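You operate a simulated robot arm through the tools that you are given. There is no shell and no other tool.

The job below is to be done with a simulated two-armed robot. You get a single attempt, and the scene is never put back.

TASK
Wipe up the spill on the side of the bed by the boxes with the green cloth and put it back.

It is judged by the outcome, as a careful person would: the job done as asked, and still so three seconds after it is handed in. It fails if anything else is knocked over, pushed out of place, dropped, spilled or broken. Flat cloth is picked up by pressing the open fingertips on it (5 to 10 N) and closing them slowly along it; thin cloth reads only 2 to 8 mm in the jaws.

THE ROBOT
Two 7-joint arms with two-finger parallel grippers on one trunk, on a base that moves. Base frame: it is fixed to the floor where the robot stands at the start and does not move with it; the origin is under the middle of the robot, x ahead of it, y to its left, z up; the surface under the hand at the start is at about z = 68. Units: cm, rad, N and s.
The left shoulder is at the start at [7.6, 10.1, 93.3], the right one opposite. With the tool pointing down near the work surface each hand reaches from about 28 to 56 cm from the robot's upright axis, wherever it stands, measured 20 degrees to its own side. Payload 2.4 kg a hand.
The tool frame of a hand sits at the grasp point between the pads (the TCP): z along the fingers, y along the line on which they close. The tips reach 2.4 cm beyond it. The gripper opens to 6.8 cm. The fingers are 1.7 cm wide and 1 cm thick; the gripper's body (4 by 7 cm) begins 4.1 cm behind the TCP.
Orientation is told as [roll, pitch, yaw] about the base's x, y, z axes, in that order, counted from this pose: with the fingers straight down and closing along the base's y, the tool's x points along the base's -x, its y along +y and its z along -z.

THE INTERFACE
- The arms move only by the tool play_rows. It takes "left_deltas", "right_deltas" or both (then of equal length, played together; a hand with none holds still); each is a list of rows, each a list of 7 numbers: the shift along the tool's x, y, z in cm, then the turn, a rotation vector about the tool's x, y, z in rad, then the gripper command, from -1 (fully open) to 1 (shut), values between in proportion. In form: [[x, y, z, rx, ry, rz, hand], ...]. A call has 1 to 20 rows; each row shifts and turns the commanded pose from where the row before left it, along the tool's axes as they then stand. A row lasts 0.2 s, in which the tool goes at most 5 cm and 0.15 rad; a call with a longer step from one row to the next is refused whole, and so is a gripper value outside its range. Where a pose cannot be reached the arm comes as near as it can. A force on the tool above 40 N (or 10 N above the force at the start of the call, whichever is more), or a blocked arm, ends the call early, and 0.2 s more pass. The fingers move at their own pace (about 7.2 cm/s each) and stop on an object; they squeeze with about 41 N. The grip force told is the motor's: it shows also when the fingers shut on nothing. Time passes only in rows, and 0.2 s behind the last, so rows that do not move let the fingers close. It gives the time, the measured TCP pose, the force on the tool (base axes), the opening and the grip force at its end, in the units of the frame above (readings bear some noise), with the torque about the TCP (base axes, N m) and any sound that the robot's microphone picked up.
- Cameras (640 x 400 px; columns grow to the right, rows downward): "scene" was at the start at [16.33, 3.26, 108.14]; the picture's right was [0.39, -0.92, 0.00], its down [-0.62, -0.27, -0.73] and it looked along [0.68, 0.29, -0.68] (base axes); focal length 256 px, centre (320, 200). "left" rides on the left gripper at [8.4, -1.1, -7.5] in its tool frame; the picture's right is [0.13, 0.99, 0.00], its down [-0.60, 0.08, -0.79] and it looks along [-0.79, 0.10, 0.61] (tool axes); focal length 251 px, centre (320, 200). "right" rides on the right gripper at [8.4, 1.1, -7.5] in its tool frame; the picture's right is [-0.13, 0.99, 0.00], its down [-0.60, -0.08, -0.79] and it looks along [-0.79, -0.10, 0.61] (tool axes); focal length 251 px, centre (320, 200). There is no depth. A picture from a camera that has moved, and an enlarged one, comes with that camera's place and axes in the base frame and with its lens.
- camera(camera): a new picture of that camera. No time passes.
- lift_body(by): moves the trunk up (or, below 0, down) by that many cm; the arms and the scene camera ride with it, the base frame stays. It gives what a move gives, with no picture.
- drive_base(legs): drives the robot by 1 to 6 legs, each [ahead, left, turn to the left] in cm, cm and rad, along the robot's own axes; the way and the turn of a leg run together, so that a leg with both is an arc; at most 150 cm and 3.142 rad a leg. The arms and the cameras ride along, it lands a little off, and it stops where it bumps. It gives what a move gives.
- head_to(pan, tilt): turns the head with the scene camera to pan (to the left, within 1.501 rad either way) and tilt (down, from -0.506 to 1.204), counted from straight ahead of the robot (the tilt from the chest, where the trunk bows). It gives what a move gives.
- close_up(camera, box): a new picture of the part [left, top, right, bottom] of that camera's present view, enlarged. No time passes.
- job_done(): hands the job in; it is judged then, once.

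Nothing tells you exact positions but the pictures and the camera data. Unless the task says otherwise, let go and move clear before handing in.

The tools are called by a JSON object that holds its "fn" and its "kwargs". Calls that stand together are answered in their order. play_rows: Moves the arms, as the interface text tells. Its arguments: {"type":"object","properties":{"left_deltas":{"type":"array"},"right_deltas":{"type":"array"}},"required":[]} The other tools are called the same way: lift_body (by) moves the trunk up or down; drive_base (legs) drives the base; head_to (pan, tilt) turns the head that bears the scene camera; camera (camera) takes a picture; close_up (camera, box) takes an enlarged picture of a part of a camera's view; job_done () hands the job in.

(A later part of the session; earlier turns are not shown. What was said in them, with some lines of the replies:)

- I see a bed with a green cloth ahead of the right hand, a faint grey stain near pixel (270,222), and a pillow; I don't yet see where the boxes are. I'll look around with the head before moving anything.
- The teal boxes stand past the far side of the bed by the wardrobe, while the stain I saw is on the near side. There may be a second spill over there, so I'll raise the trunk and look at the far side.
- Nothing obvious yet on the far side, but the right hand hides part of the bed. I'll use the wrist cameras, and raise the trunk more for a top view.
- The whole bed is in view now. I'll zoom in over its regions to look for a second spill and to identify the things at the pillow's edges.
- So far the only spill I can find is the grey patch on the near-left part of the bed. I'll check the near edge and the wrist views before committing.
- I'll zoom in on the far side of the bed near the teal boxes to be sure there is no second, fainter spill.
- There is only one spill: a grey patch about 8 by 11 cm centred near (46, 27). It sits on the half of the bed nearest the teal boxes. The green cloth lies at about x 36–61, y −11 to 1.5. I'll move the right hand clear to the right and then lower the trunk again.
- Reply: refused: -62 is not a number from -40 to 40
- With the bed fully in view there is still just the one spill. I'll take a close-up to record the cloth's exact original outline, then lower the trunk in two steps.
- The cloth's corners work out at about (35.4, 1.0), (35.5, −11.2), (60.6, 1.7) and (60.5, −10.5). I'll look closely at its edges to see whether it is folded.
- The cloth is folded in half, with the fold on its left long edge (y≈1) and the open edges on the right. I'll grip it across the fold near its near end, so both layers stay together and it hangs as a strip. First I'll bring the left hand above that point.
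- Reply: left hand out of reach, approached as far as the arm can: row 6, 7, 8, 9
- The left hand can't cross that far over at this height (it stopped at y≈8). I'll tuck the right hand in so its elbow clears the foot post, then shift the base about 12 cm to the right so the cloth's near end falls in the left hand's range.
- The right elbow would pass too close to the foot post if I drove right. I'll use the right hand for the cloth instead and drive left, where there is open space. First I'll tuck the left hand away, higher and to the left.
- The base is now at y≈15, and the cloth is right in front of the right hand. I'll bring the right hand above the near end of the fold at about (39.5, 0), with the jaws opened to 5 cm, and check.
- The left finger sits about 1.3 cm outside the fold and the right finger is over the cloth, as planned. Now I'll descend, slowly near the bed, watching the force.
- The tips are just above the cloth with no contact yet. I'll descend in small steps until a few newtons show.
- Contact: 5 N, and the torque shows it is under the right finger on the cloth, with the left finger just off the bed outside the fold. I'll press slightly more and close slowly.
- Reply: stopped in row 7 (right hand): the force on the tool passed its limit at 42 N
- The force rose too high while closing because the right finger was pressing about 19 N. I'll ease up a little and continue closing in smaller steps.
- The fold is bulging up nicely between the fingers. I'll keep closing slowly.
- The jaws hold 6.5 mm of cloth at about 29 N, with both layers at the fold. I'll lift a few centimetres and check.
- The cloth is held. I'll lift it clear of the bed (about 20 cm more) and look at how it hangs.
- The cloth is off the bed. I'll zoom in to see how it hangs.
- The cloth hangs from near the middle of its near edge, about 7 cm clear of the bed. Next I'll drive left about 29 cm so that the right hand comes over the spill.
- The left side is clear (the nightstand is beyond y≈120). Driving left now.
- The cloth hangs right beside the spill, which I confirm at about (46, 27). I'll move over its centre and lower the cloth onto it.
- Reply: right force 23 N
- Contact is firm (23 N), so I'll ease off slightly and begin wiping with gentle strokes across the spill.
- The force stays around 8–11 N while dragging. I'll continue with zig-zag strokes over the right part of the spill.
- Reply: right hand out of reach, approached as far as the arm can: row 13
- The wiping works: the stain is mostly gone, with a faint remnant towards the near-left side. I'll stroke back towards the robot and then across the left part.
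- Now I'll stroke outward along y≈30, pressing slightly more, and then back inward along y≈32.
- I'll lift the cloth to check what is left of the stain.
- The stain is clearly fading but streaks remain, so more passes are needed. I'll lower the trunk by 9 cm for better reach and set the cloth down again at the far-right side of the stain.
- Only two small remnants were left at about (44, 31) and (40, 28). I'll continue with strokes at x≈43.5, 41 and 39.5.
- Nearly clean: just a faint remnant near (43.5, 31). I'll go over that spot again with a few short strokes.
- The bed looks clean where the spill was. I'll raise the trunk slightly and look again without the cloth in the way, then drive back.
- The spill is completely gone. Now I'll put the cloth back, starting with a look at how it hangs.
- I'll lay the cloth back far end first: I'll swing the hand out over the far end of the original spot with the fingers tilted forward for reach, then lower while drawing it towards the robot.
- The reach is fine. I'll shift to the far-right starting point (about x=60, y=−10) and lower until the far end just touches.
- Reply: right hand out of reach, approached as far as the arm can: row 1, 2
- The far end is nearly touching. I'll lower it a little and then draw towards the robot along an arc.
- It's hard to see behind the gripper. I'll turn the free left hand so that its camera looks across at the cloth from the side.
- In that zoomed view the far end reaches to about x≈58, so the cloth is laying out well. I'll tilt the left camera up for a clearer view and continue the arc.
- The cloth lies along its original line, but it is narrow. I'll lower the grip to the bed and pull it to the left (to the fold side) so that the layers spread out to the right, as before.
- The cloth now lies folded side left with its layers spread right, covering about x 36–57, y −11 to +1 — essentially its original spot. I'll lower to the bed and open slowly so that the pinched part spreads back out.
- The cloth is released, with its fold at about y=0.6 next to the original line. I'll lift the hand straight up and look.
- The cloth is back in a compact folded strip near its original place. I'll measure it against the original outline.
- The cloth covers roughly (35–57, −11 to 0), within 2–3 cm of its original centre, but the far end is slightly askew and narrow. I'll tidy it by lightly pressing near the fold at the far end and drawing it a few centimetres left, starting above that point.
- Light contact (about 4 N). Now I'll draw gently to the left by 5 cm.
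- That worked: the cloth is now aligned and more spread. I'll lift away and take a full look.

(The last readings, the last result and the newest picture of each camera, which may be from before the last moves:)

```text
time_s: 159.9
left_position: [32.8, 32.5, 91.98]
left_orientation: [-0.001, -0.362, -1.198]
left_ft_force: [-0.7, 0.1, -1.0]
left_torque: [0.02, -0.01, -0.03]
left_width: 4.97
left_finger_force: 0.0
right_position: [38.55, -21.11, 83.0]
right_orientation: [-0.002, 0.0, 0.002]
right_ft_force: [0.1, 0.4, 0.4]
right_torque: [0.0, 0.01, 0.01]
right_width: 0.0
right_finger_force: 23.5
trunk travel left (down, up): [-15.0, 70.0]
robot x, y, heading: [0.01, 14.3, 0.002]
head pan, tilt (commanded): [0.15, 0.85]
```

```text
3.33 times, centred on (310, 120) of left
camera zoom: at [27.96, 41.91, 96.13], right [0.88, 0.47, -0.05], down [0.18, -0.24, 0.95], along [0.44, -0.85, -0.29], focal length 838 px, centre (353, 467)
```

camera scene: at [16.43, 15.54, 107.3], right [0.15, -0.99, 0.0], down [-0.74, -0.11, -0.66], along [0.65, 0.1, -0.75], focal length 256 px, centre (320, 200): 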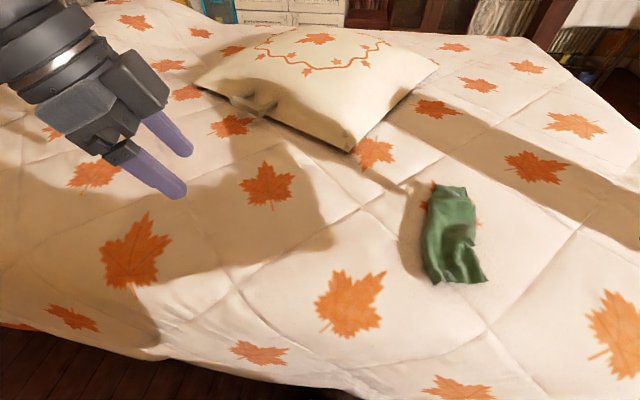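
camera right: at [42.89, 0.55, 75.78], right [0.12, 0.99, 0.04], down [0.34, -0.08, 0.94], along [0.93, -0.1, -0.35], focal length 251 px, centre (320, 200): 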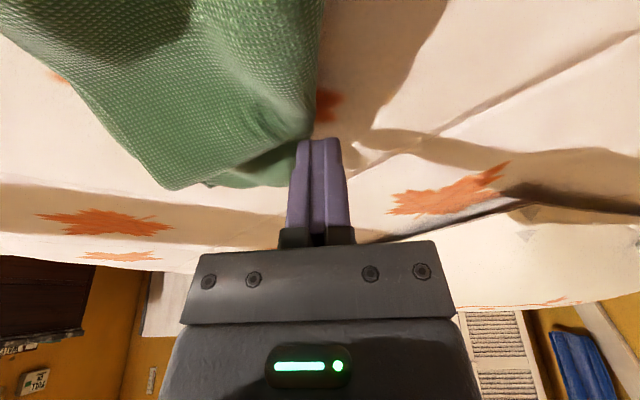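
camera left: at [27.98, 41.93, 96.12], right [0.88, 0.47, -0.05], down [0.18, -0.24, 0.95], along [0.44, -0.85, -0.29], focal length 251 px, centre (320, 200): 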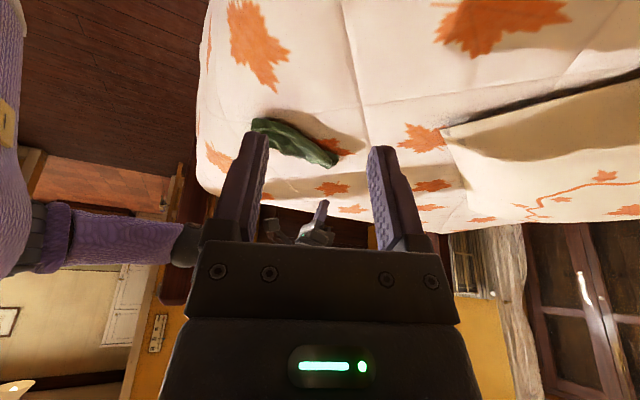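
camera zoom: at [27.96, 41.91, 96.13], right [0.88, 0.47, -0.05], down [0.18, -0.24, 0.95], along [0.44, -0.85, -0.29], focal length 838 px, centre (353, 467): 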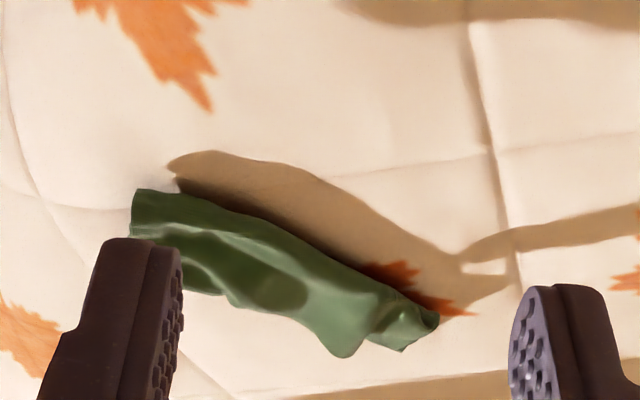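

The cloth is back in its place: it spans about x 35–58, y −9 to +1, with its centre within 2 cm of where it started. I'll move the right hand well clear and do a final check of the whole bed.

{"fn": "play_rows", "kwargs": {"right_deltas": [[0, 0, -2, 0, 0, 0, 0.5], [0, 0, -3, 0, 0, 0, 0], [0, 0, -3, 0, 0, 0, -0.5], [0, 0, -2, 0, 0, 0, -1], [0, 0, 0, 0, 0, 0, -1]]}}

{"fn": "lift_body", "kwargs": {"by": 25}}

{"fn": "head_to", "kwargs": {"pan": 0.1, "tilt": 0.8}}

{"fn": "camera", "kwargs": {"camera": "scene"}}

{"fn": "close_up", "kwargs": {"camera": "scene", "box": [200, 160, 480, 340]}}

```text
time_s: 161.1
left_position: [32.76, 32.47, 91.91]
left_orientation: [0.0, -0.361, -1.197]
left_ft_force: [0.8, 0.4, 0.2]
left_torque: [-0.02, 0.01, -0.02]
left_width: 5.02
left_finger_force: 0.0
right_position: [38.52, -20.91, 92.99]
right_orientation: [-0.002, -0.002, 0.002]
right_ft_force: [0.2, 0.4, 1.0]
right_torque: [0.01, 0.03, 0.0]
right_width: 6.8
right_finger_force: 0.2
trunk travel left (down, up): [-15.0, 70.0]
robot x, y, heading: [-0.19, 14.21, 0.006]
head pan, tilt (commanded): [0.15, 0.85]
```

```text
time_s: 163.7
left_position: [32.71, 32.43, 116.91]
left_orientation: [-0.001, -0.36, -1.197]
left_ft_force: [-0.6, 0.7, -0.1]
left_torque: [0.0, 0.0, -0.03]
left_width: 4.98
left_finger_force: 0.0
right_position: [36.82, -20.92, 120.31]
right_orientation: [-0.002, -0.067, -0.001]
right_ft_force: [0.4, 0.3, -0.3]
right_torque: [0.0, 0.01, 0.04]
right_width: 6.8
right_finger_force: 0.0
trunk travel left (down, up): [-40.0, 45.0]
robot x, y, heading: [0.08, 14.29, 0.003]
head pan, tilt (commanded): [0.15, 0.85]
```

```text
time_s: 164.3
left_position: [32.9, 32.46, 116.95]
left_orientation: [0.0, -0.36, -1.196]
left_ft_force: [0.1, -1.1, 0.6]
left_torque: [0.01, 0.0, 0.01]
left_width: 5.0
left_finger_force: 0.0
right_position: [36.84, -20.95, 120.31]
right_orientation: [-0.003, -0.067, 0.0]
right_ft_force: [0.1, -0.2, -0.1]
right_torque: [-0.01, 0.01, -0.02]
right_width: 6.79
right_finger_force: 0.0
trunk travel left (down, up): [-40.0, 45.0]
robot x, y, heading: [0.0, 13.96, 0.004]
head pan, tilt (commanded): [0.099, 0.799]
```

```text
taken
camera scene: at [11.23, 15.16, 133.07], right [0.1, -0.99, 0.0], down [-0.71, -0.07, -0.7], along [0.69, 0.07, -0.72], focal length 256 px, centre (320, 200)
```

scene: 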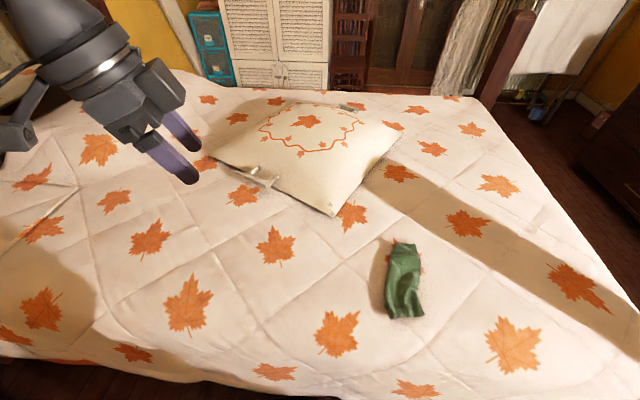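

```text
2.22 times, centred on (340, 250) of scene
camera zoom: at [11.23, 15.16, 133.07], right [0.1, -0.99, 0.0], down [-0.71, -0.07, -0.7], along [0.69, 0.07, -0.72], focal length 568 px, centre (276, 89)
```

zoom: 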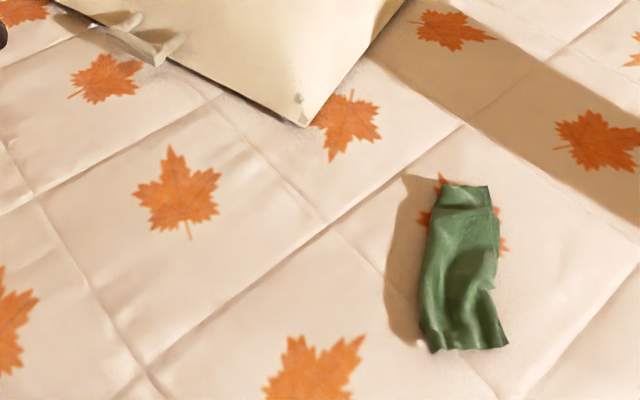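

The spill is gone, the cloth lies back in its place by the pillow's corner, nothing else has moved, and both hands are clear. I'm handing the job in.

{"fn": "job_done", "kwargs": {}}

```text
The job is handed in.
```

The spill is wiped up, and the green cloth is back within about 2 cm of where it lay. I could only find one spill on the bed, the grey patch on the half nearest the teal boxes, so I took that to be the one you meant. It took several passes, and close-up pictures afterwards showed no stain left.

- **The cloth:** it lies in its old spot with the fold on the left again, but not as neatly as before. It is slightly rumpled and covers about 23 by 9 cm, where it was about 25 by 12 cm flat.
- **Everything else:** the final pictures show nothing else out of place, and both hands were clear when I handed the job in.
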